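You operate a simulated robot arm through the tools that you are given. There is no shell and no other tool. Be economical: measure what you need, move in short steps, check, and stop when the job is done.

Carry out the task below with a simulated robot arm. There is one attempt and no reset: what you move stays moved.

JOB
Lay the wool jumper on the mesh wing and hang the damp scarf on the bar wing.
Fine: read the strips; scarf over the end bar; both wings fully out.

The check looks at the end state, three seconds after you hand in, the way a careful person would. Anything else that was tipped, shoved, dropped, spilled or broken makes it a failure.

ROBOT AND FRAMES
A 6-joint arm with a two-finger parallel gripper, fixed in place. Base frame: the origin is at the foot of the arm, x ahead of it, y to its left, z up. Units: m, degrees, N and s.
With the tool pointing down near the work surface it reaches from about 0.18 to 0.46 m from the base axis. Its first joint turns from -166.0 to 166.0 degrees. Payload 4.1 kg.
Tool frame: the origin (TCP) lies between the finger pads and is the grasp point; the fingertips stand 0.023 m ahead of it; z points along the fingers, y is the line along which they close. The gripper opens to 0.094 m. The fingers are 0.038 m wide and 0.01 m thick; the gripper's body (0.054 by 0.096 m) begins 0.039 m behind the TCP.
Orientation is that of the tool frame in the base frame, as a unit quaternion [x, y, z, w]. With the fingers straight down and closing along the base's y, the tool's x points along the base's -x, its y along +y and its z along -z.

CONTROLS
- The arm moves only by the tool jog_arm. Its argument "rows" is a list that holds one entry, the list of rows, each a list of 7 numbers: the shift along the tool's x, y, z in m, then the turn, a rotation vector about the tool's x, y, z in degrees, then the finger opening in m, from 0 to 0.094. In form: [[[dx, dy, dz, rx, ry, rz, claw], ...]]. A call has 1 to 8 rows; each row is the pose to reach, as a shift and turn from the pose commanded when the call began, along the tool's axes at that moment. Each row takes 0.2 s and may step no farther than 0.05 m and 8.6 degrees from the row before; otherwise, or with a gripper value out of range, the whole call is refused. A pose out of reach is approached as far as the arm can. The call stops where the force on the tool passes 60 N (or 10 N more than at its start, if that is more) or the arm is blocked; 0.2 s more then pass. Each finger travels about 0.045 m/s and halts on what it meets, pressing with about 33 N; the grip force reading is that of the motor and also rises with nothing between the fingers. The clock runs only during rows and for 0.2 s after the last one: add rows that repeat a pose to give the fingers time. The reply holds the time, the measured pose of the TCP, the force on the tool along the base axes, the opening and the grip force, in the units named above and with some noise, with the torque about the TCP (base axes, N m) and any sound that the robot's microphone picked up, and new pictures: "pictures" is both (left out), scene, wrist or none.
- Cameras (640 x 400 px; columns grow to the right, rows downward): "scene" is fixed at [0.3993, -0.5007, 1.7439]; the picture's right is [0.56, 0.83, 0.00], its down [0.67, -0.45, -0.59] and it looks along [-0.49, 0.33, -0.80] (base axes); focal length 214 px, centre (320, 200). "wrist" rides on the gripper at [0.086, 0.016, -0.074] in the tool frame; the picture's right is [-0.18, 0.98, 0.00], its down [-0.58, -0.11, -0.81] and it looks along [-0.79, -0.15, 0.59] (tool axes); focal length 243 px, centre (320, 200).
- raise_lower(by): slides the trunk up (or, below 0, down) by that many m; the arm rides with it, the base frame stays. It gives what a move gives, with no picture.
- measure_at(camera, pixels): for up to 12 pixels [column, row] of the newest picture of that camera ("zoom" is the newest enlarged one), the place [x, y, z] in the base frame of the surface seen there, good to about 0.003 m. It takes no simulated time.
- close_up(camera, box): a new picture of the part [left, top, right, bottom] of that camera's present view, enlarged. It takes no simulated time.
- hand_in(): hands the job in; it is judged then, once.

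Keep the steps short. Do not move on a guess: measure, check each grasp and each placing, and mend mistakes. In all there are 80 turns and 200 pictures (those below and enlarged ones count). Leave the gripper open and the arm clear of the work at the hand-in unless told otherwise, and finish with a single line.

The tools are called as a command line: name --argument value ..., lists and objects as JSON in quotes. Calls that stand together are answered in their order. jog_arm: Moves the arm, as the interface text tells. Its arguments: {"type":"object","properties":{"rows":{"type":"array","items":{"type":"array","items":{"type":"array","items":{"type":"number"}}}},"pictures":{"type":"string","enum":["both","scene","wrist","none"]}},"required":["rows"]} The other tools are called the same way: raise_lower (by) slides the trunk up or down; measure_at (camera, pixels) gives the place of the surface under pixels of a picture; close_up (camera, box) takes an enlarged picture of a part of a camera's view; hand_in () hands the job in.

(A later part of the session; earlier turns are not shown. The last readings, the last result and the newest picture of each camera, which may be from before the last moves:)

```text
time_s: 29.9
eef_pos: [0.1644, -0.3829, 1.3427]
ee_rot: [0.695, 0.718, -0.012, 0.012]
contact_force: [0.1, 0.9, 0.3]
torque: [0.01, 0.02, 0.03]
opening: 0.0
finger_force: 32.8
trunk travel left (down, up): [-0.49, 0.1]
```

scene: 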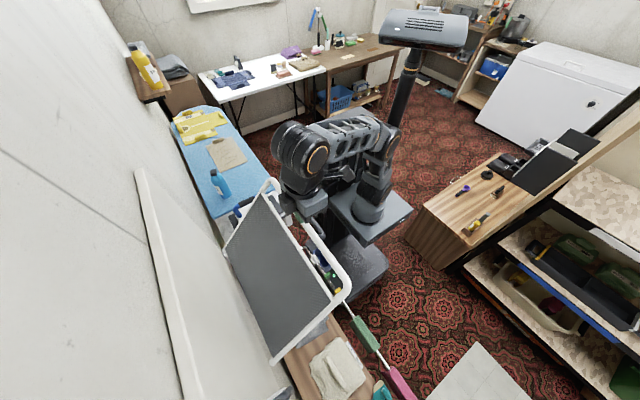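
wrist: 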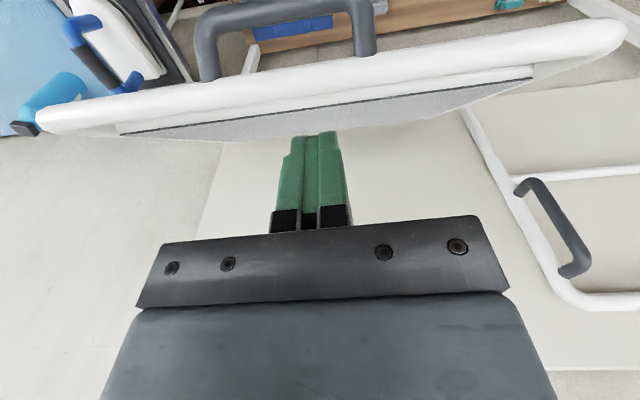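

Fingers are over the bar. I'll press down following the bar's arc to about 69°.

jog_arm --rows '[[[0.0, 0, 0.03, 0, 0, 0, 0.0], [0.0, 0, 0.048, 0, 0, 0, 0.0], [0.015, 0, 0.066, 0, 0, 0, 0.0], [0.029, 0, 0.083, 0, 0, 0, 0.0], [0.042, 0, 0.102, 0, 0, 0, 0.0], [0.053, 0, 0.12, 0, 0, 0, 0.0], [0.063, 0, 0.14, 0, 0, 0, 0.0], [0.071, 0, 0.16, 0, 0, 0, 0.0]]]'

```text
time_s: 31.7
eef_pos: [0.1616, -0.3179, 1.1795]
ee_rot: [0.695, 0.719, -0.013, 0.012]
contact_force: [-0.4, -0.6, 0.1]
torque: [0.0, 0.04, 0.02]
opening: 0.0
finger_force: 33.1
trunk travel left (down, up): [-0.49, 0.1]
```

scene: 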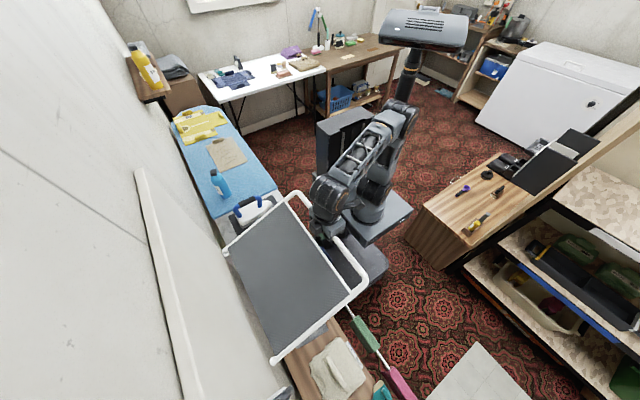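
wrist: 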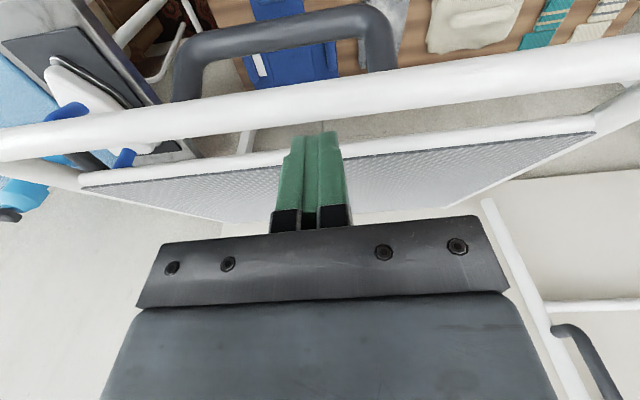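

The wing went further out, but the force reads zero. I'll measure where the bar is relative to the fingers.

measure_at --camera "wrist" --pixels '[[300, 95], [420, 80], [220, 110], [300, 140], [280, 170], [360, 150], [322, 135]]'

measure_at --camera "scene" --pixels '[[288, 196], [355, 260], [364, 283], [365, 270], [330, 262]]'

close_up --camera "wrist" --box '[220, 60, 420, 240]'

```text
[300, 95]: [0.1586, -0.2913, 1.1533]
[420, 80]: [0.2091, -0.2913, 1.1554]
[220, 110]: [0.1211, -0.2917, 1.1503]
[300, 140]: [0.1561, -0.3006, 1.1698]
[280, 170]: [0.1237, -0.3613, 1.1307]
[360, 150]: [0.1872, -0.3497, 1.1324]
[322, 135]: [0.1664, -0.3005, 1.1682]
```

```text
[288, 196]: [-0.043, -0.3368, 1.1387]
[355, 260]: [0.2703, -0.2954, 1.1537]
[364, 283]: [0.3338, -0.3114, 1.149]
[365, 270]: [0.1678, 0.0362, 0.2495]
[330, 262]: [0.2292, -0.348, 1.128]
```

```text
2.22 times, centred on (320, 150) of wrist
```

zoom: 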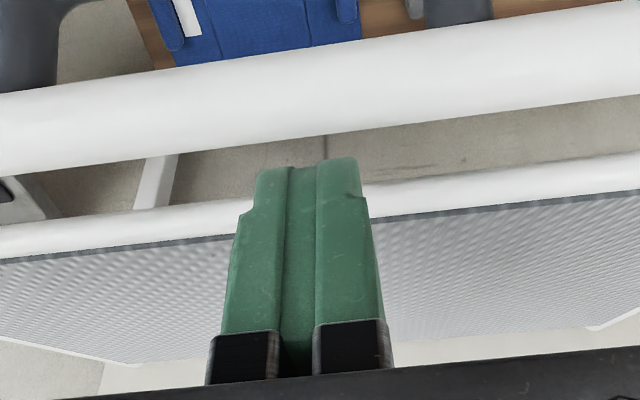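

The bar is at about 71° (y −0.297, z 1.142), just outward of the fingertips. I'll shift 2 cm outward and press on down slowly until it meets its stop.

jog_arm --rows '[[[0.022, 0, -0.003, 0, 0, 0, 0.0], [0.022, 0, 0.015, 0, 0, 0, 0.0], [0.023, 0, 0.03, 0, 0, 0, 0.0], [0.024, 0, 0.045, 0, 0, 0, 0.0], [0.025, 0, 0.06, 0, 0, 0, 0.0], [0.026, 0, 0.075, 0, 0, 0, 0.0], [0.026, 0, 0.09, 0, 0, 0, 0.0], [0.026, 0, 0.1, 0, 0, 0, 0.0]]]'

```text
time_s: 33.5
eef_pos: [0.1611, -0.294, 1.0795]
ee_rot: [0.695, 0.719, -0.012, 0.011]
contact_force: [-0.5, -0.2, -0.3]
torque: [0.0, 0.01, -0.01]
opening: 0.0
finger_force: 32.1
trunk travel left (down, up): [-0.49, 0.1]
```

scene: 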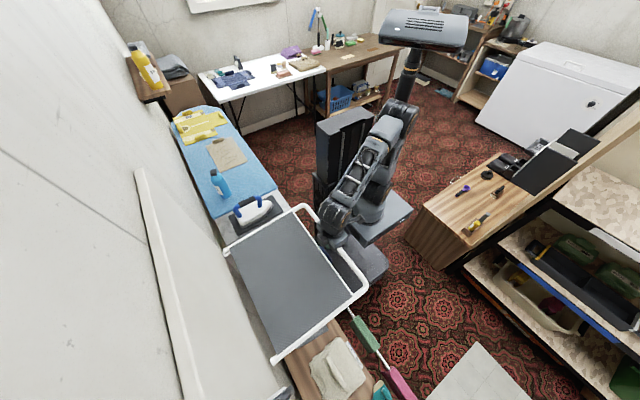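
wrist: 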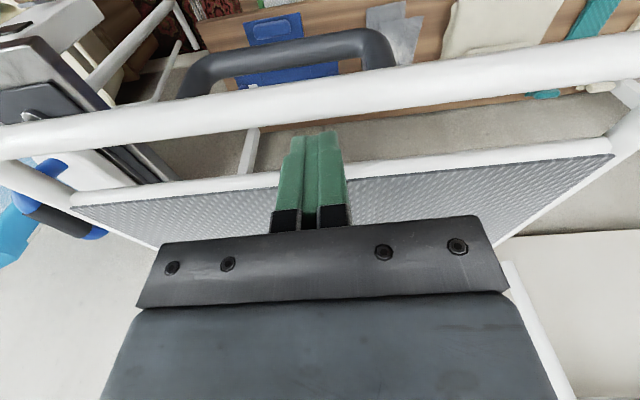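

measure_at --camera "wrist" --pixels '[[300, 100], [420, 85], [300, 165], [230, 200], [400, 180], [322, 135]]'

measure_at --camera "scene" --pixels '[[300, 207], [362, 268], [278, 357], [227, 250], [290, 285]]'

```text
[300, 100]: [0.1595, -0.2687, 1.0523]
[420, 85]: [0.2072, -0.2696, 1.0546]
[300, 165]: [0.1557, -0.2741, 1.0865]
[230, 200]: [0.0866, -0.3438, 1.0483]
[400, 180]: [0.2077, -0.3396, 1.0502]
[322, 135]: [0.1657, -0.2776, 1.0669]
```

```text
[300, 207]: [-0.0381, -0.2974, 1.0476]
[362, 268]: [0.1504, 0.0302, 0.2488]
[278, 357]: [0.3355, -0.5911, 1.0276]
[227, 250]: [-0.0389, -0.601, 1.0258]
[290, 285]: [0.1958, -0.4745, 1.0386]
```

The wing is within about 5° of level. I'll shift onto the bar (y −0.277) and press until resistance shows the stop.

jog_arm --rows '[[[0.016, 0, 0.0, 0, 0, 0, 0.0], [0.016, 0, 0.01, 0, 0, 0, 0.0], [0.016, 0, 0.02, 0, 0, 0, 0.0], [0.016, 0, 0.03, 0, 0, 0, 0.0], [0.016, 0, 0.04, 0, 0, 0, 0.0], [0.016, 0, 0.05, 0, 0, 0, 0.0]]]'

```text
time_s: 34.6
eef_pos: [0.1583, -0.2792, 1.0518]
ee_rot: [0.695, 0.719, -0.017, 0.021]
contact_force: [-6.0, 19.2, 40.5]
torque: [1.05, 0.32, 0.03]
opening: 0.0001
finger_force: 32.5
trunk travel left (down, up): [-0.49, 0.1]
stopped in row 5: the force on the tool passed its limit at 78 N (the readings are from after the stop); the commanded pose is now the measured one
```

scene: 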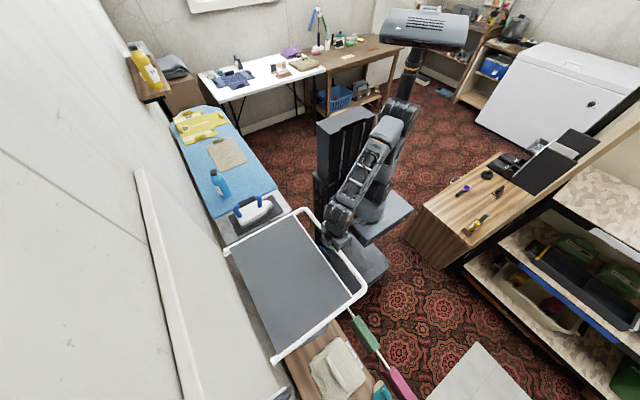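
wrist: 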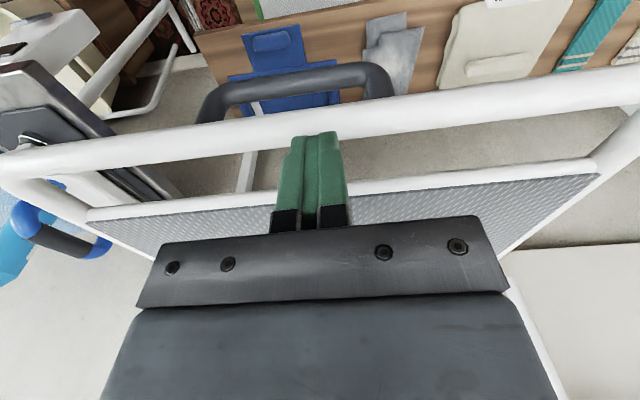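

It met its stop (78 N). I'll lift off and check it is level.

jog_arm --rows '[[[0, 0, -0.04, 0, 0, 0, 0.0], [0, 0, -0.08, 0, 0, 0, 0.0], [0, 0, -0.12, 0, 0, 0, 0.0], [0, 0, -0.16, 0, 0, 0, 0.0]]]'

measure_at --camera "scene" --pixels '[[302, 209], [365, 290], [278, 357], [227, 250], [290, 285], [325, 275], [260, 260], [270, 325], [325, 305], [275, 235], [348, 292], [235, 250]]'

```text
time_s: 35.6
eef_pos: [0.159, -0.2729, 1.2092]
ee_rot: [0.694, 0.719, -0.016, 0.019]
contact_force: [0.0, 0.5, 0.4]
torque: [-0.01, 0.02, -0.04]
opening: 0.0
finger_force: 32.6
trunk travel left (down, up): [-0.49, 0.1]
```

scene: 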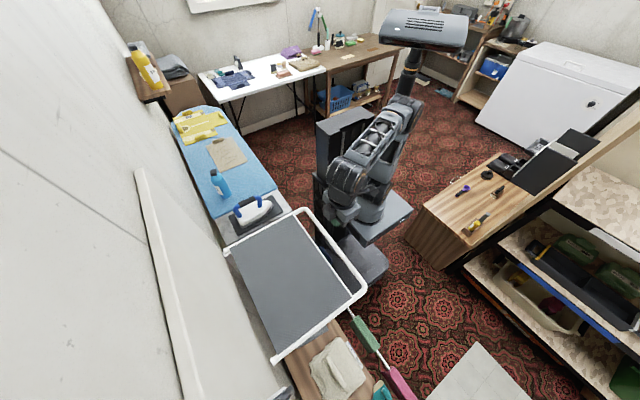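
wrist: 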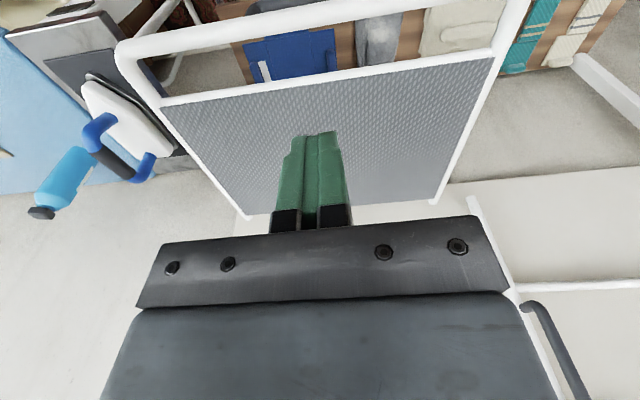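

```text
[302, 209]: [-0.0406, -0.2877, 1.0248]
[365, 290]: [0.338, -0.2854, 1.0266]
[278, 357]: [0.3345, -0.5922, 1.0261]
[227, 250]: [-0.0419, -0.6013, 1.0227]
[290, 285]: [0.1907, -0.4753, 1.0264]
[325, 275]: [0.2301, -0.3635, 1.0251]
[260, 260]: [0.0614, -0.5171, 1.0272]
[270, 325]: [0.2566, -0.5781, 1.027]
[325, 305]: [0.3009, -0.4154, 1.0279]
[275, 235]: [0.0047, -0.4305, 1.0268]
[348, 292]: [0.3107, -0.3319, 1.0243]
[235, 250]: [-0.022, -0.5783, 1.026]
```

The mesh wing is level and fully out (mesh at z 1.026, x −0.02–0.32, y −0.33–−0.58). Now the cream jumper: I'll measure its ridge (scene 328,360 → 345,387) and outline.

close_up --camera "scene" --box '[290, 330, 390, 400]'

measure_at --camera "scene" --pixels '[[329, 361], [333, 366], [337, 372], [341, 380], [344, 385], [341, 368], [330, 378], [312, 357], [340, 340], [360, 385], [368, 375], [350, 365]]'

```text
5.71 times, centred on (340, 365) of scene
```

zoom: 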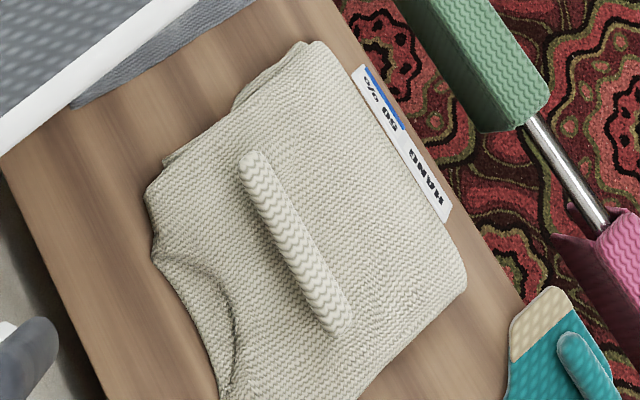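

```text
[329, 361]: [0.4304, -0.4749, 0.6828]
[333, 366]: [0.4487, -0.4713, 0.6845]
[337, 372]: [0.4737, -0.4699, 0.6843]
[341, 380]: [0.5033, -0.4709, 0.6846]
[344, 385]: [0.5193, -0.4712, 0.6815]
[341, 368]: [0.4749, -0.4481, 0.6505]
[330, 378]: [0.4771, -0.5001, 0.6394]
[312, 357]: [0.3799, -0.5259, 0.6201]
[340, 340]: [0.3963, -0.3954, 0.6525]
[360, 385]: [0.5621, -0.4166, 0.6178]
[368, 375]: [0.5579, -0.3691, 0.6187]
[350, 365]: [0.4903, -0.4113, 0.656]
```

The ridge runs along x (0.42–0.53) at y −0.471, top z 0.684, so fingers should close along y. That's far out, so I'll measure the arm's own base and joints to learn the reach.

measure_at --camera "scene" --pixels '[[372, 222], [370, 200], [378, 215], [405, 115], [385, 150], [350, 175], [345, 210], [395, 215], [375, 170], [335, 215], [400, 108], [362, 235]]'

close_up --camera "scene" --box '[290, 60, 450, 300]'

```text
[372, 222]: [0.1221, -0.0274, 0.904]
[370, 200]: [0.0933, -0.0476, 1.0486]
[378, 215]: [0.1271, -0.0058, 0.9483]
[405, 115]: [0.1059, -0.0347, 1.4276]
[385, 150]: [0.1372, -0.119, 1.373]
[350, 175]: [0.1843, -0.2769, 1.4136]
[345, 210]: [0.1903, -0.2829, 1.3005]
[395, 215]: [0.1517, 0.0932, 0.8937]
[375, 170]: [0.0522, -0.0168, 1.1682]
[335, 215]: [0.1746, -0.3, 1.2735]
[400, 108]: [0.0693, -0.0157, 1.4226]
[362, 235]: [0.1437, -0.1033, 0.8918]
```

```text
1.67 times, centred on (370, 180) of scene
```

zoom: 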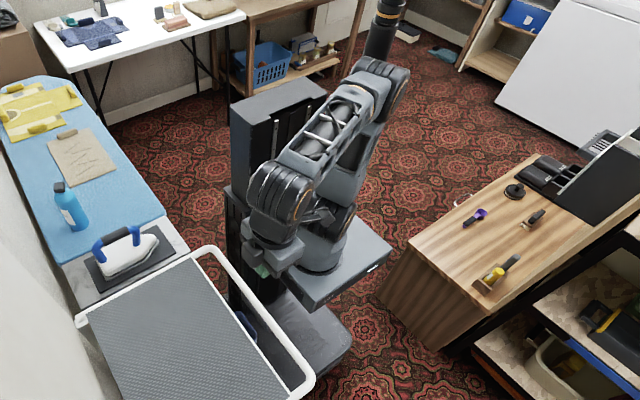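

Shoulder sits about 0.13 above the carriage plate, so with the trunk low the arm can reach ~0.65 m beneath the wing's height. I'll swing to free space at (0.36, −0.12), turning the fingers to close along y.

jog_arm --rows '[[[0.02, 0.02, 0, 0, 0, -8, 0.03], [0.04, 0.05, 0, 0, 0, -16, 0.05], [0.06, 0.08, 0, 0, 0, -24, 0.06], [0.08, 0.11, 0, 0, 0, -32, 0.06], [0.1, 0.14, 0, 0, 0, -40, 0.06], [0.12, 0.17, 0, 0, 0, -48, 0.06], [0.14, 0.19, 0, 0, 0, -56, 0.06], [0.15, 0.2, 0, 0, 0, -64, 0.06]]]' --pictures "none"

jog_arm --rows '[[[0, 0, 0, 0, 0, -8, 0.06], [0, 0, 0, 0, 0, -16, 0.06], [0, 0, 0, 0, 0, -23, 0.06]]]' --pictures "none"

raise_lower --by -0.35

```text
time_s: 37.5
eef_pos: [0.354, -0.1163, 1.2023]
ee_rot: [0.208, 0.978, -0.023, 0.008]
contact_force: [-0.1, 1.0, 0.1]
torque: [0.01, -0.02, 0.02]
opening: 0.0597
finger_force: 0.1
trunk travel left (down, up): [-0.49, 0.1]
```

```text
time_s: 38.2
eef_pos: [0.353, -0.1175, 1.2028]
ee_rot: [0.008, 1.0, -0.024, 0.003]
contact_force: [0.3, 0.8, -0.6]
torque: [0.01, -0.02, -0.02]
opening: 0.0598
finger_force: 0.0
trunk travel left (down, up): [-0.49, 0.1]
```

```text
time_s: 41.7
eef_pos: [0.3534, -0.1181, 0.8521]
ee_rot: [0.009, 1.0, -0.024, 0.004]
contact_force: [0.0, 0.8, -0.6]
torque: [-0.01, 0.01, 0.02]
opening: 0.0601
finger_force: 0.0
trunk travel left (down, up): [-0.14, 0.45]
```

Now at z 0.852 with low trunk. I'll head out toward a point above the ridge, (0.455, −0.47, 0.78), fingers well above the rail.

jog_arm --rows '[[[-0.0128, -0.044, 0.009, 0, 0, 0, 0.06], [-0.0256, -0.088, 0.018, 0, 0, 0, 0.06], [-0.0384, -0.132, 0.027, 0, 0, 0, 0.06], [-0.0512, -0.176, 0.036, 0, 0, 0, 0.06], [-0.064, -0.22, 0.045, 0, 0, 0, 0.06], [-0.0768, -0.264, 0.054, 0, 0, 0, 0.06], [-0.0896, -0.308, 0.063, 0, 0, 0, 0.06], [-0.1016, -0.35, 0.072, 0, 0, 0, 0.06]]]'

```text
time_s: 43.5
eef_pos: [0.4441, -0.4692, 0.7987]
ee_rot: [0.012, 1.0, -0.021, 0.001]
contact_force: [-0.1, -1.2, 0.1]
torque: [0.13, -0.08, 0.01]
opening: 0.06
finger_force: 0.2
out of reach, approached as far as the arm can: row 8
trunk travel left (down, up): [-0.14, 0.45]
```

scene: 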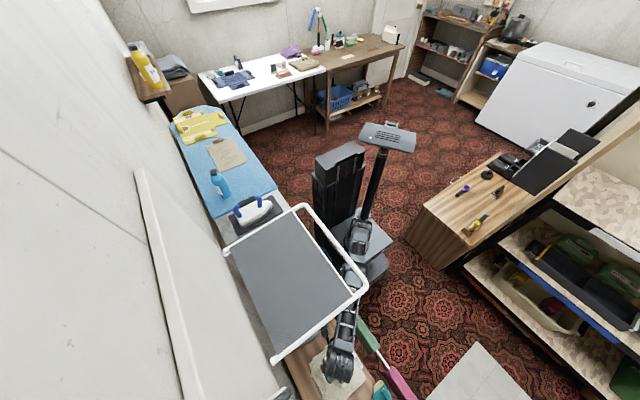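
wrist: 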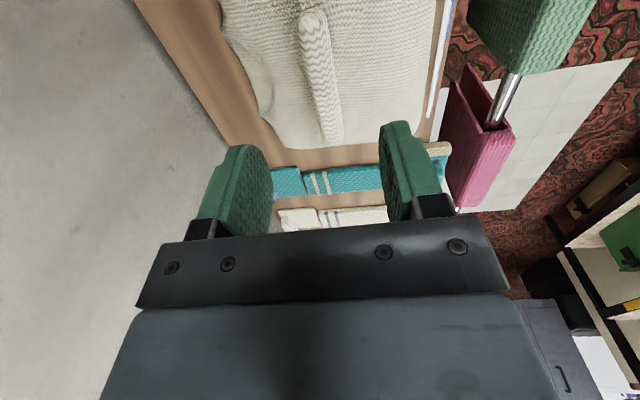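

The fingers straddle the ridge line. I'll lower in steps until the tips are just above the jumper's surface (TCP z ≈ 0.678).

jog_arm --rows '[[[-0.003, 0, 0.03, 0, 0, 0, 0.06], [-0.005, 0, 0.06, 0, 0, 0, 0.05], [-0.005, 0, 0.085, 0, 0, 0, 0.05], [-0.005, 0, 0.098, 0, 0, 0, 0.05], [-0.005, 0, 0.098, 0, 0, 0, 0.05]]]'

```text
time_s: 44.7
eef_pos: [0.4514, -0.4658, 0.7019]
ee_rot: [0.009, 1.0, -0.024, 0.003]
contact_force: [-0.4, -1.0, -0.8]
torque: [-0.03, 0.02, 0.01]
opening: 0.0503
finger_force: 0.1
trunk travel left (down, up): [-0.14, 0.45]
```

scene: 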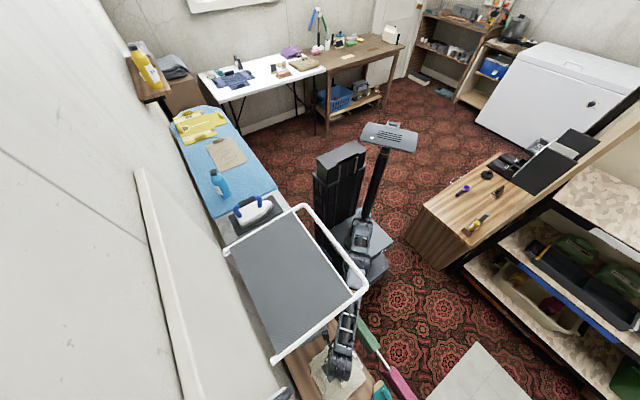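
wrist: 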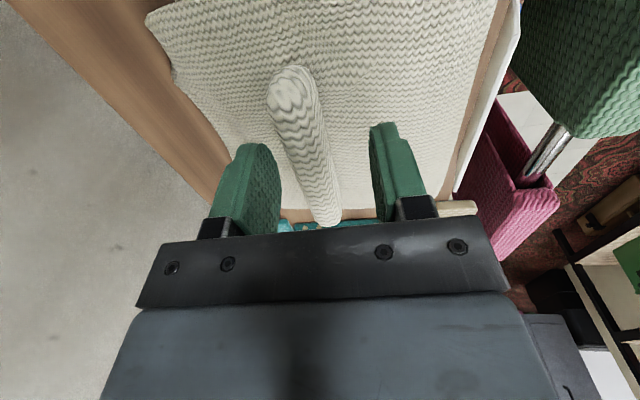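

Ridge is between the fingers. I'll go 1.5 cm further along x, 5 mm toward the wall, and down 2.3 cm.

jog_arm --rows '[[[-0.015, -0.004, 0.01, 0, 0, 0, 0.05], [-0.015, -0.005, 0.023, 0, 0, 0, 0.05], [-0.015, -0.005, 0.023, 0, 0, 0, 0.05]]]' --pictures "none"

jog_arm --rows '[[[0, 0, 0, 0, 0, 0, 0.03], [0, 0, 0, 0, 0, 0, 0.015], [0, 0, 0, 0, 0, 0, 0.01], [0, 0, 0, 0, 0, 0, 0.01]]]' --pictures "wrist"

```text
time_s: 45.5
eef_pos: [0.4663, -0.4716, 0.6826]
ee_rot: [0.009, 1.0, -0.027, 0.006]
contact_force: [0.2, 1.4, 19.6]
torque: [0.65, 0.34, -0.01]
opening: 0.05
finger_force: 0.4
trunk travel left (down, up): [-0.14, 0.45]
```

```text
time_s: 46.5
eef_pos: [0.4657, -0.4725, 0.6821]
ee_rot: [0.009, 1.0, -0.026, 0.004]
contact_force: [8.8, 1.7, 31.9]
torque: [1.92, 0.75, 0.17]
opening: 0.0356
finger_force: 28.6
trunk travel left (down, up): [-0.14, 0.45]
```

wrist: 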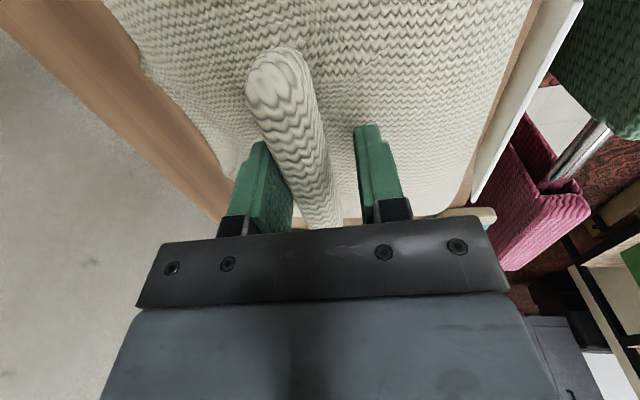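

The tips press on the jumper (32 N up) and the right finger has not met the ridge. I'll rise 8 mm with the grip still closing.

jog_arm --rows '[[[0, 0, -0.004, 0, 0, 0, 0.02], [0, 0.002, -0.008, 0, 0, 0, 0.01], [0, 0.002, -0.008, 0, 0, 0, 0.01], [0, 0.002, -0.008, 0, 0, 0, 0.01]]]' --pictures "wrist"

```text
time_s: 47.5
eef_pos: [0.4671, -0.4699, 0.6846]
ee_rot: [0.009, 1.0, -0.023, 0.003]
contact_force: [0.0, 0.3, -1.1]
torque: [0.24, 0.22, -0.02]
opening: 0.0218
finger_force: 32.5
trunk travel left (down, up): [-0.14, 0.45]
```

wrist: 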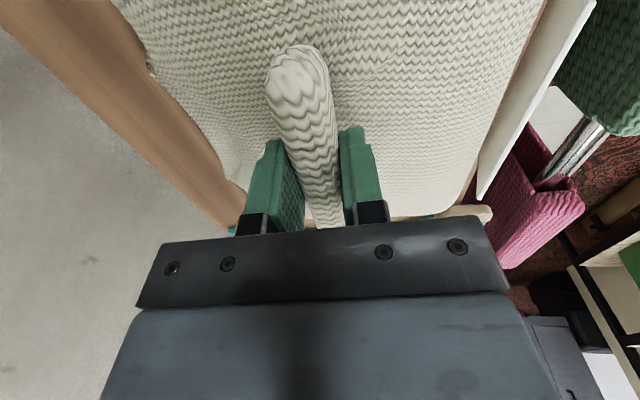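

Gripped at 0.0218 with 32 N. I'll lift 5 cm and check.

jog_arm --rows '[[[0, 0, -0.015, 0, 0, 0, 0.01], [0, 0, -0.03, 0, 0, 0, 0.01], [0, 0, -0.05, 0, 0, 0, 0.01], [0.005, 0.005, -0.07, 0, 0, 0, 0.01]]]'

```text
time_s: 48.5
eef_pos: [0.4607, -0.4624, 0.7573]
ee_rot: [0.009, 1.0, -0.024, 0.003]
contact_force: [-0.5, -1.0, -3.3]
torque: [0.0, 0.04, -0.02]
opening: 0.0217
finger_force: 32.8
trunk travel left (down, up): [-0.14, 0.45]
```

scene: 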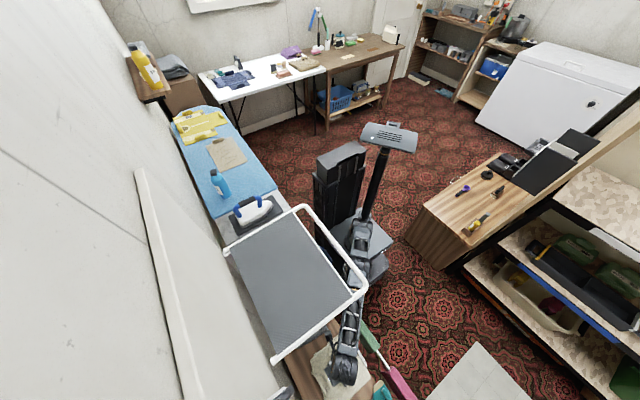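
wrist: 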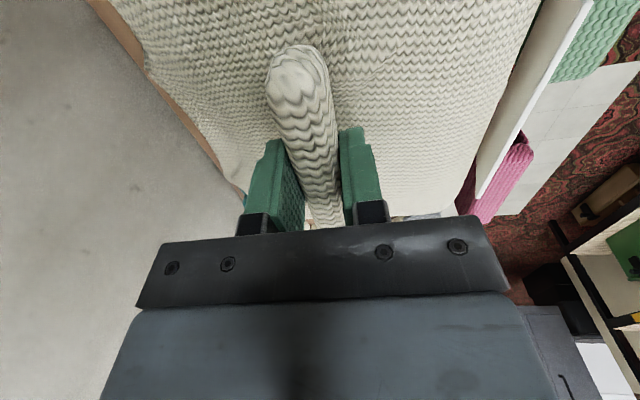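

It came up cleanly (3 N load). I'll carry it back toward free space over the rail at z ≈ 0.80.

jog_arm --rows '[[[0.005, 0.03, -0.008, 0, 0, 0, 0.01], [0.012, 0.07, -0.014, 0, 0, 0, 0.01], [0.02, 0.112, -0.02, 0, 0, 0, 0.01], [0.03, 0.155, -0.025, 0, 0, 0, 0.01], [0.04, 0.198, -0.03, 0, 0, 0, 0.01], [0.05, 0.24, -0.035, 0, 0, 0, 0.01], [0.06, 0.282, -0.04, 0, 0, 0, 0.01], [0.065, 0.325, -0.045, 0, 0, 0, 0.01]]]'

```text
time_s: 50.3
eef_pos: [0.4019, -0.1362, 0.7854]
ee_rot: [0.009, 1.0, -0.025, 0.003]
contact_force: [-0.5, 0.8, -2.7]
torque: [0.0, 0.04, 0.01]
opening: 0.0217
finger_force: 33.0
trunk travel left (down, up): [-0.14, 0.45]
```

scene: 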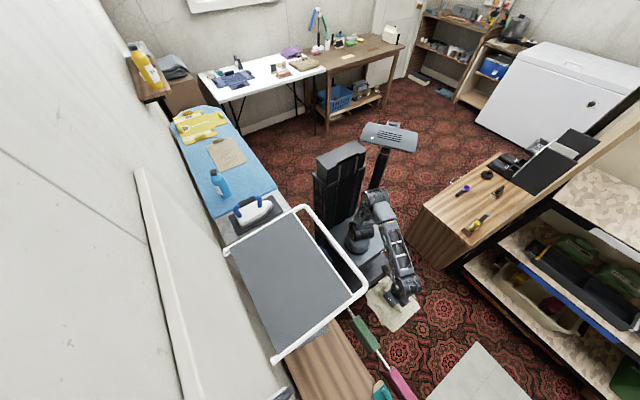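
wrist: 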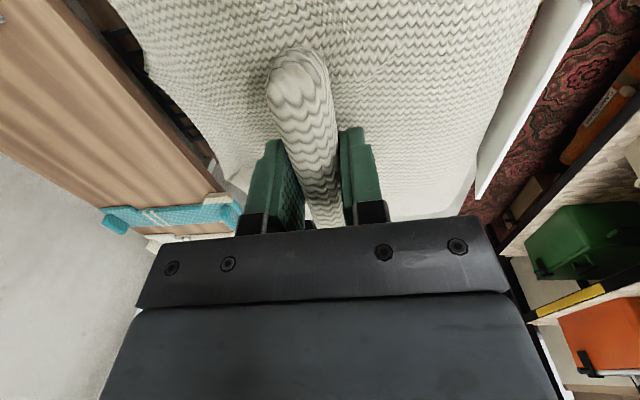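

Jumper held well clear of the wing. I'll raise the trunk 0.42 m.

raise_lower --by 0.42

jog_arm --rows '[[[0.03, -0.01, -0.005, 0, 0, 0, 0.01], [0.06, -0.03, -0.008, 0, 0, 0, 0.01], [0.095, -0.055, -0.01, 0, 0, 0, 0.01], [0.13, -0.08, -0.01, 0, 0, 0, 0.01], [0.165, -0.105, -0.01, 0, 0, 0, 0.01], [0.195, -0.135, -0.01, 0, 0, 0, 0.01], [0.22, -0.17, -0.01, 0, 0, 0, 0.01], [0.24, -0.21, -0.01, 0, 0, 0, 0.01]]]'

```text
refused: 0.42 is not a number from -0.4 to 0.4
```

```text
time_s: 52.1
eef_pos: [0.1559, -0.3391, 0.8034]
ee_rot: [0.009, 1.0, -0.025, 0.004]
contact_force: [-0.2, 0.6, -2.7]
torque: [-0.01, 0.02, -0.01]
opening: 0.0216
finger_force: 32.9
trunk travel left (down, up): [-0.14, 0.45]
```

scene: 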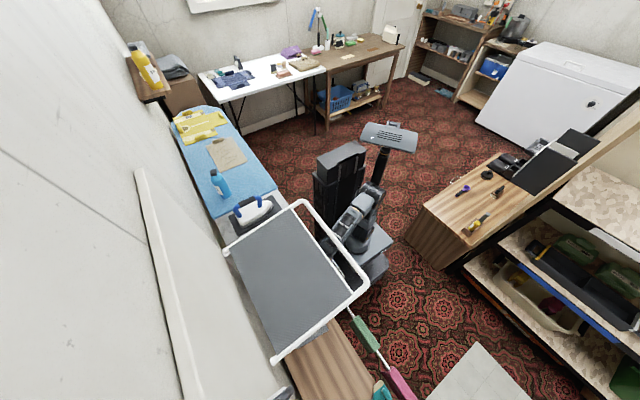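
wrist: 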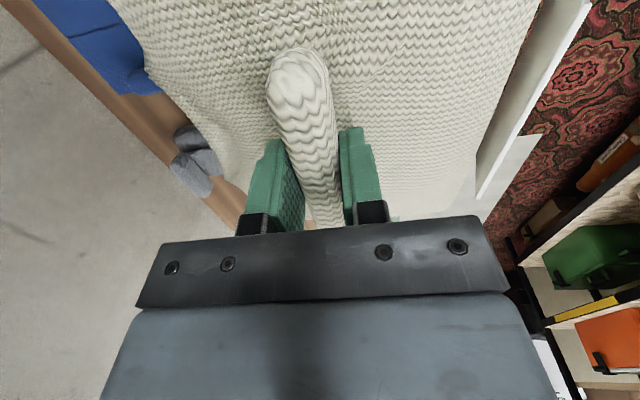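

The trunk move was refused (limit 0.4), so the arm went beneath the wing instead; no contact felt. I'll check the wing height and retrace the path exactly.

measure_at --camera "scene" --pixels '[[302, 206], [290, 270], [325, 265], [270, 325], [362, 285], [275, 235]]'

jog_arm --rows '[[[-0.02, 0.04, 0, 0, 0, 0, 0.01], [-0.045, 0.075, 0, 0, 0, 0, 0.01], [-0.075, 0.105, 0, 0, 0, 0, 0.01], [-0.11, 0.13, 0, 0, 0, 0, 0.01], [-0.145, 0.155, 0, 0, 0, 0, 0.01], [-0.18, 0.18, 0.002, 0, 0, 0, 0.01], [-0.21, 0.2, 0.005, 0, 0, 0, 0.01], [-0.24, 0.21, 0.01, 0, 0, 0, 0.01]]]' --pictures "scene"

```text
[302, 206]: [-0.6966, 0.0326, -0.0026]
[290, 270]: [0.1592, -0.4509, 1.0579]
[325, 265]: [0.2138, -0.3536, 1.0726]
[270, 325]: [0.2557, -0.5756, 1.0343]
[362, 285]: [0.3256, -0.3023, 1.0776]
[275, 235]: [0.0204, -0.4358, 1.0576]
```

```text
time_s: 53.9
eef_pos: [0.4034, -0.1329, 0.7822]
ee_rot: [0.01, 1.0, -0.024, 0.003]
contact_force: [-0.9, 0.5, -2.5]
torque: [0.02, 0.02, 0.0]
opening: 0.0218
finger_force: 32.8
trunk travel left (down, up): [-0.14, 0.45]
```

scene: 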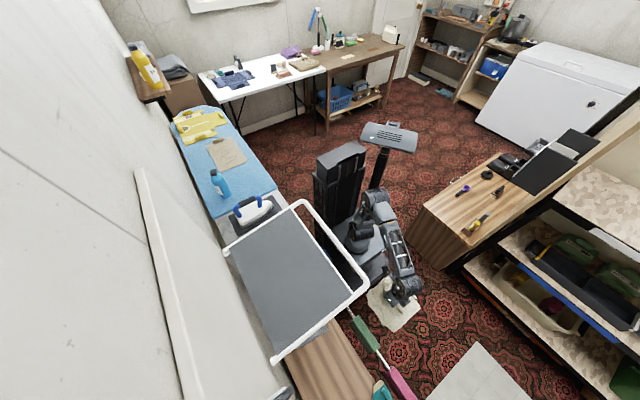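

The elbow had nudged the wing up about 9°; I'll press it back down after laying the jumper. Now raising the trunk by 0.4.

raise_lower --by 0.4

```text
time_s: 57.7
eef_pos: [0.4036, -0.1342, 1.1828]
ee_rot: [0.01, 1.0, -0.024, 0.002]
contact_force: [0.1, 0.0, -3.2]
torque: [0.01, -0.02, 0.01]
opening: 0.0217
finger_force: 32.4
trunk travel left (down, up): [-0.54, 0.05]
```

At z 1.183. I'll rise 6 cm more with the arm and carry the jumper across toward the mesh.

jog_arm --rows '[[[0.02, 0, -0.03, 0, 0, 0, 0.01], [0.055, -0.015, -0.06, 0, 0, 0, 0.01], [0.095, -0.04, -0.07, 0, 0, 0, 0.01], [0.13, -0.07, -0.07, 0, 0, 0, 0.01], [0.165, -0.1, -0.07, 0, 0, 0, 0.01], [0.195, -0.135, -0.07, 0, 0, 0, 0.01], [0.22, -0.17, -0.07, 0, 0, 0, 0.01], [0.24, -0.21, -0.07, 0, 0, 0, 0.01]]]' --pictures "none"

jog_arm --rows '[[[0.01, -0.04, 0, 0, 0, 0, 0.01], [0.012, -0.08, 0, 0, 0, 0, 0.01], [0.012, -0.12, 0.0, 0, 0, 0, 0.01], [0.012, -0.12, 0, 0, 0, 0, 0.01]]]'

```text
time_s: 59.5
eef_pos: [0.1586, -0.3383, 1.2618]
ee_rot: [0.009, 1.0, -0.023, 0.003]
contact_force: [-0.7, 0.4, -3.1]
torque: [0.02, -0.01, -0.04]
opening: 0.0219
finger_force: 33.0
trunk travel left (down, up): [-0.54, 0.05]
```

```text
time_s: 60.5
eef_pos: [0.1472, -0.4572, 1.2673]
ee_rot: [0.009, 1.0, -0.024, 0.003]
contact_force: [0.1, -0.2, -2.7]
torque: [0.0, 0.01, 0.0]
opening: 0.022
finger_force: 33.1
trunk travel left (down, up): [-0.54, 0.05]
```

scene: 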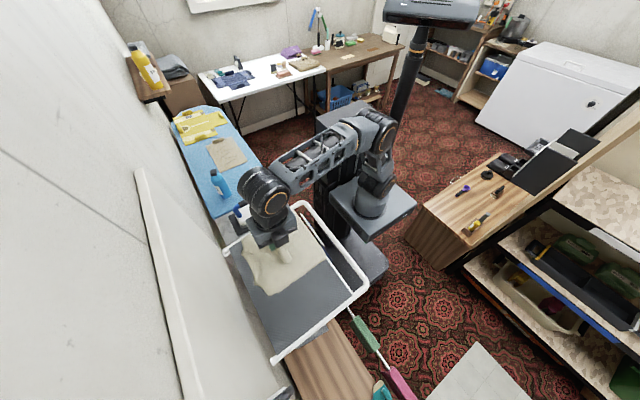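
wrist: 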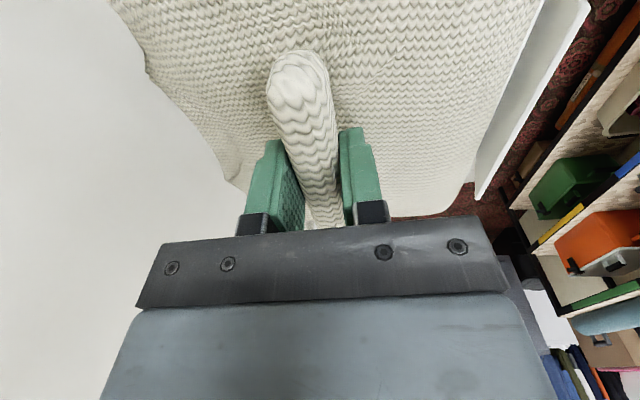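

Jumper is above the mesh. I'll lower in steps toward z 1.10, watching the force.

jog_arm --rows '[[[0, -0.005, 0.04, 0, 0, 0, 0.01], [0, -0.005, 0.08, 0, 0, 0, 0.01], [0, -0.005, 0.11, 0, 0, 0, 0.01], [0, -0.005, 0.13, 0, 0, 0, 0.01], [0, -0.005, 0.145, 0, 0, 0, 0.01], [0, -0.005, 0.158, 0, 0, 0, 0.01], [0, -0.005, 0.17, 0, 0, 0, 0.01]]]'

```text
time_s: 62.1
eef_pos: [0.1461, -0.4685, 1.0978]
ee_rot: [0.01, 1.0, -0.024, 0.003]
contact_force: [0.5, -0.3, -3.3]
torque: [0.0, 0.03, 0.01]
opening: 0.022
finger_force: 33.5
trunk travel left (down, up): [-0.54, 0.05]
```

scene: 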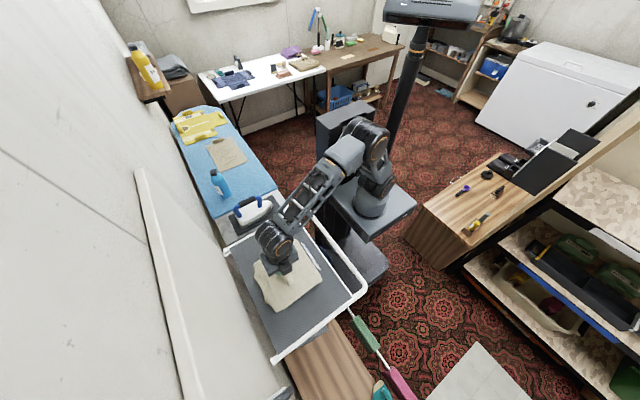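
wrist: 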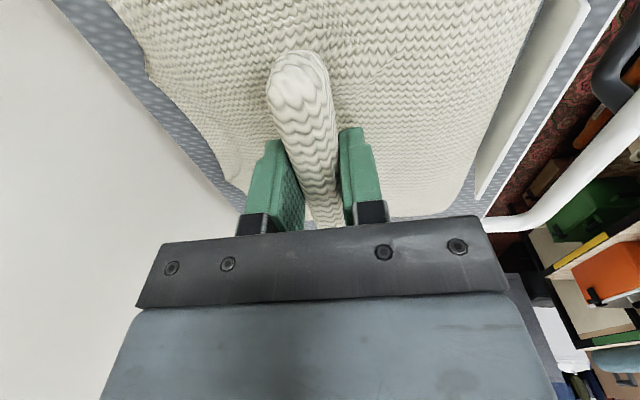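

Still only its own weight; the wing has been pressed down with it. Lowering a bit more in small steps.

jog_arm --rows '[[[0, 0, 0.005, 0, 0, 0, 0.01], [0, 0, 0.009, 0, 0, 0, 0.01], [0, 0, 0.012, 0, 0, 0, 0.01], [0, 0, 0.012, 0, 0, 0, 0.01]]]' --pictures "none"

measure_at --camera "scene" --pixels '[[365, 288], [325, 280], [340, 300], [270, 325], [290, 330]]'

```text
time_s: 63.1
eef_pos: [0.1468, -0.4714, 1.0893]
ee_rot: [0.009, 1.0, -0.029, 0.004]
contact_force: [6.1, -15.7, 38.2]
torque: [1.71, 0.63, -0.05]
opening: 0.0228
finger_force: 33.1
trunk travel left (down, up): [-0.54, 0.05]
```

```text
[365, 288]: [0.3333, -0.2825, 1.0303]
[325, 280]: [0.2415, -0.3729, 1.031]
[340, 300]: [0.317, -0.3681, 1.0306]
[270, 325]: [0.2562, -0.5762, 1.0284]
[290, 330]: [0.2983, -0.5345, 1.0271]
```

It's seated at 38 N with the wing back at its stop. I'll ease 4 mm up and open the fingers.

jog_arm --rows '[[[0, 0, -0.006, 0, 0, 0, 0.01], [0, 0, -0.006, 0, 0, 0, 0.03], [0, 0, -0.006, 0, 0, 0, 0.045], [0, 0, -0.006, 0, 0, 0, 0.05], [0, 0, -0.03, 0, 0, 0, 0.05], [0, 0, -0.06, 0, 0, 0, 0.05], [0, 0, -0.1, 0, 0, 0, 0.05]]]'

```text
time_s: 64.7
eef_pos: [0.1487, -0.4661, 1.186]
ee_rot: [0.009, 1.0, -0.024, 0.003]
contact_force: [0.6, 0.2, 0.1]
torque: [0.02, 0.01, 0.02]
opening: 0.0501
finger_force: 0.1
trunk travel left (down, up): [-0.54, 0.05]
```

scene: 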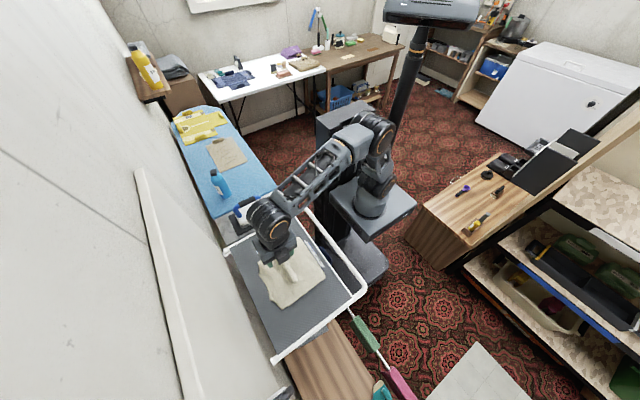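
wrist: 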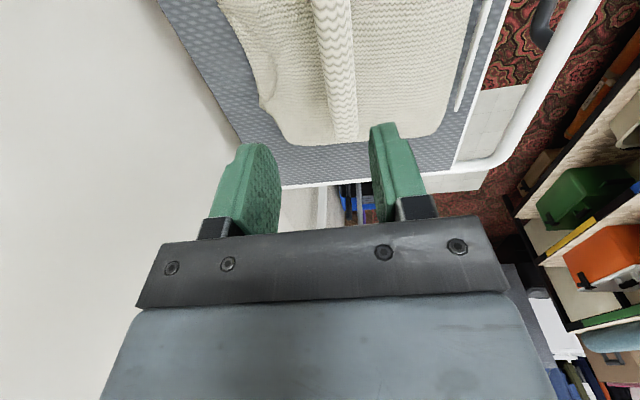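

The jumper lies flat on the mesh, and the strip and handle are clear. Next is the bar wing's handle (vertical, x 0.405, y −0.572, z 1.21–1.33). I'll rise and swing to free space while turning the gripper −64°.

jog_arm --rows '[[[0, 0, -0.045, 0, 0, 0, 0.05], [-0.01, 0.01, -0.09, 0, 0, -8, 0.05], [-0.04, 0.045, -0.1, 0, 0, -16, 0.05], [-0.065, 0.085, -0.11, 0, 0, -24, 0.05], [-0.095, 0.12, -0.114, 0, 0, -32, 0.05], [-0.125, 0.155, -0.114, 0, 0, -40, 0.05], [-0.155, 0.19, -0.114, 0, 0, -48, 0.05], [-0.185, 0.225, -0.114, 0, 0, -56, 0.05]]]' --pictures "none"

raise_lower --by 0.05

jog_arm --rows '[[[0, 0, 0, 0, 0, -8, 0.05], [0, 0, 0, 0, 0, -16, 0.05], [0, 0, 0, 0, 0, -24, 0.05], [0, 0, 0, 0, 0, -32, 0.05], [0, 0, 0, 0, 0, -35, 0.05]]]'

```text
time_s: 66.5
eef_pos: [0.3339, -0.2367, 1.2881]
ee_rot: [-0.463, 0.886, -0.022, -0.008]
contact_force: [0.3, -0.6, 0.0]
torque: [0.03, 0.0, 0.04]
opening: 0.0499
finger_force: 0.1
trunk travel left (down, up): [-0.54, 0.05]
```

```text
time_s: 67.4
eef_pos: [0.3351, -0.2372, 1.3394]
ee_rot: [-0.462, 0.887, -0.023, -0.009]
contact_force: [-0.2, 0.1, -0.8]
torque: [0.0, 0.01, 0.0]
opening: 0.05
finger_force: 0.2
trunk travel left (down, up): [-0.59, 0.0]
```

```text
time_s: 68.6
eef_pos: [0.3339, -0.237, 1.3396]
ee_rot: [0.708, -0.706, 0.019, 0.016]
contact_force: [0.6, 0.4, -0.6]
torque: [-0.02, 0.0, 0.01]
opening: 0.0499
finger_force: 0.1
trunk travel left (down, up): [-0.59, 0.0]
```

scene: 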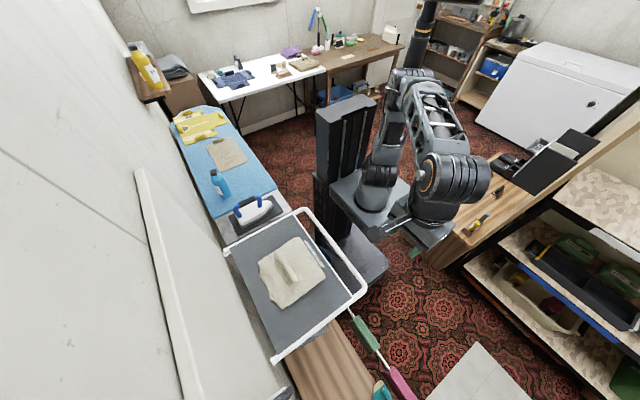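
wrist: 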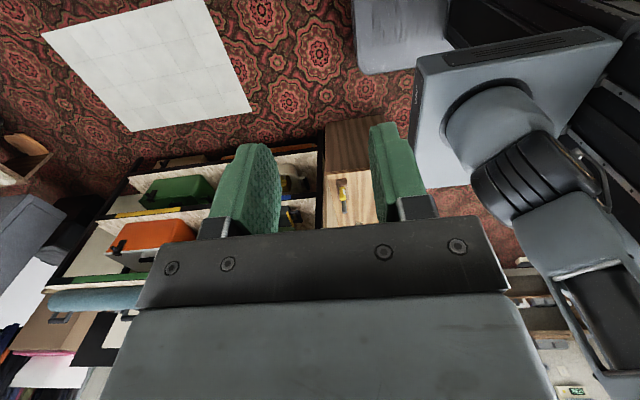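

Jumper and wing look right in the scene. I'll now tilt the fingers toward the wall (64°) while moving out slightly.

jog_arm --rows '[[[0.01, -0.005, 0, 0, 8, 0, 0.05], [0.03, -0.015, 0, 0, 16, 0, 0.05], [0.05, -0.025, 0, 0, 24, 0, 0.05], [0.07, -0.035, 0.01, 0, 32, 0, 0.05], [0.09, -0.045, 0.02, 0, 40, 0, 0.05], [0.11, -0.055, 0.03, 0, 48, 0, 0.05], [0.13, -0.065, 0.04, 0, 56, 0, 0.05], [0.15, -0.071, 0.05, 0, 64, 0, 0.05]]]'

```text
time_s: 70.4
eef_pos: [0.4046, -0.3911, 1.298]
ee_rot: [-0.589, 0.591, -0.392, -0.388]
contact_force: [0.6, 0.1, -0.1]
torque: [-0.01, 0.0, 0.01]
opening: 0.05
finger_force: 0.0
trunk travel left (down, up): [-0.59, 0.0]
```

scene: 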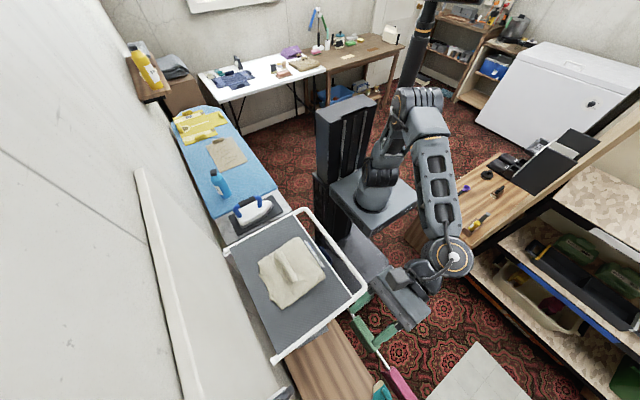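
wrist: 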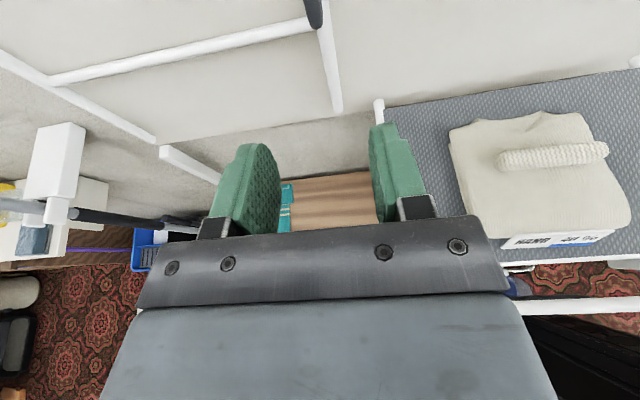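

A good upright view: the handle's lower end is at (315,10), aligned with the fingers. I'll tilt 16° more and advance to 7 cm from it.

jog_arm --rows '[[[0.007, 0, 0.036, 0, 8, 0, 0.05], [0.014, 0, 0.072, 0, 16, 0, 0.05], [0.0214, 0, 0.105, 0, 16, 0, 0.05], [0.0214, 0, 0.105, 0, 16, 0, 0.05]]]'

```text
time_s: 71.4
eef_pos: [0.4069, -0.4927, 1.2771]
ee_rot: [-0.529, 0.531, -0.47, -0.466]
contact_force: [-0.5, 0.0, 0.9]
torque: [-0.01, 0.0, 0.02]
opening: 0.0501
finger_force: 0.0
trunk travel left (down, up): [-0.59, 0.0]
```

scene: 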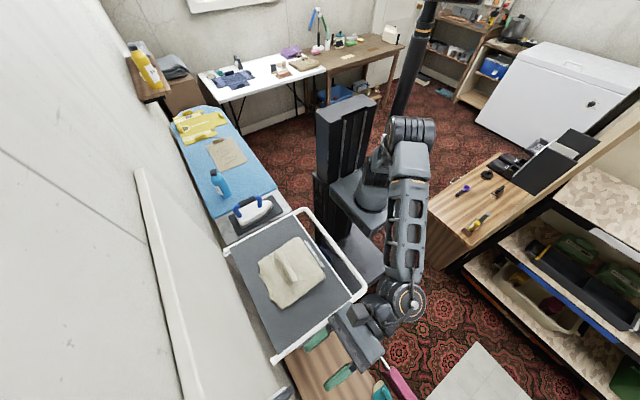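
wrist: 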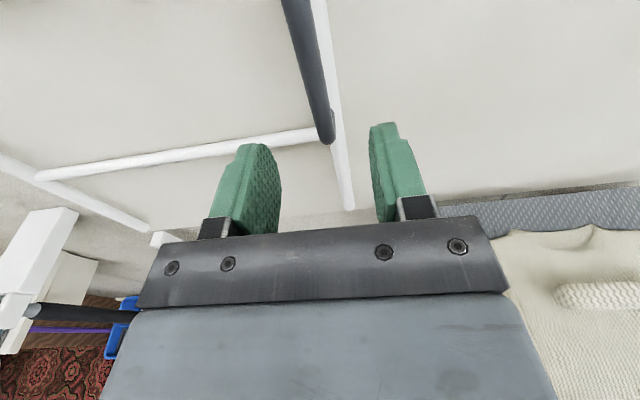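

I'll measure the handle at (322,115), (312,70), (298,20) and the side frame behind.

measure_at --camera "wrist" --pixels '[[324, 125], [316, 90], [308, 55], [298, 15], [342, 180], [335, 100]]'

```text
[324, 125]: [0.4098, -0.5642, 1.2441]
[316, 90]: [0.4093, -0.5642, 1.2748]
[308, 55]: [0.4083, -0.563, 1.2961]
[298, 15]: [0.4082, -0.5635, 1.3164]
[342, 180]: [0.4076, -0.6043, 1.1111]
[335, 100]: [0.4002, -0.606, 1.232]
```

Handle axis is about x 0.407, y −0.571, z 1.24–1.32. I'll advance 6.5 cm and close.

jog_arm --rows '[[[0.004, 0, 0.035, 0, 0, 0, 0.05], [0.01, 0, 0.066, 0, 0, 0, 0.05], [0.01, 0, 0.066, 0, 0, 0, 0.03], [0.01, 0, 0.066, 0, 0, 0, 0.01], [0.01, 0, 0.066, 0, 0, 0, 0.005], [0.01, 0, 0.066, 0, 0, 0, 0.005]]]' --pictures "wrist"

```text
time_s: 72.8
eef_pos: [0.4099, -0.5623, 1.279]
ee_rot: [-0.53, 0.531, -0.469, -0.466]
contact_force: [10.0, -2.5, 2.6]
torque: [-0.75, 0.66, 0.14]
opening: 0.0138
finger_force: 45.2
trunk travel left (down, up): [-0.59, 0.0]
```

wrist: 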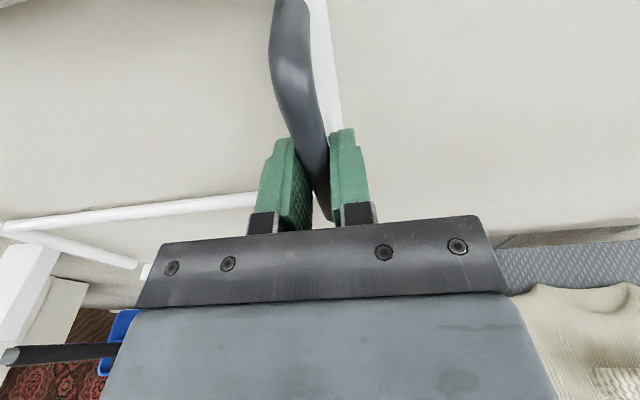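

Gripped (0.0138, 45). I'll pull along the arc to about 30°.

jog_arm --rows '[[[-0.0069, 0, -0.0224, 0, 0, 0, 0.005], [-0.0156, 0, -0.0441, 0, 0, 0, 0.005], [-0.0263, 0, -0.0648, 0, 0, 0, 0.005], [-0.0386, 0, -0.0847, 0, 0, 0, 0.005], [-0.0528, 0, -0.1033, 0, 0, 0, 0.005], [-0.0684, 0, -0.1208, 0, 0, 0, 0.005], [-0.0684, 0, -0.1208, 0, 0, 0, 0.005]]]'

```text
time_s: 74.4
eef_pos: [0.4075, -0.4324, 1.2229]
ee_rot: [-0.53, 0.532, -0.468, -0.466]
contact_force: [20.1, -6.6, -2.5]
torque: [-1.12, 0.53, 0.06]
opening: 0.0138
finger_force: 45.1
trunk travel left (down, up): [-0.59, 0.0]
```

scene: 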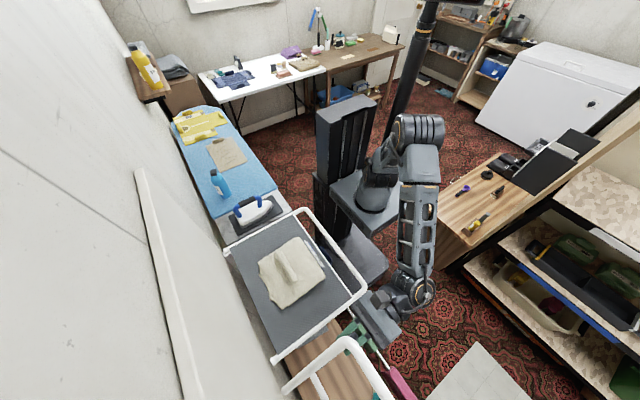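
wrist: 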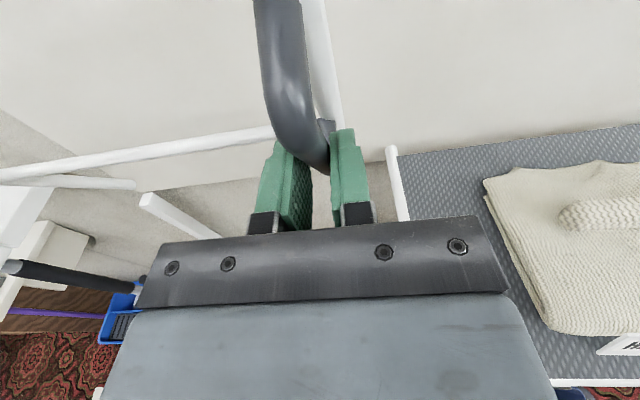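

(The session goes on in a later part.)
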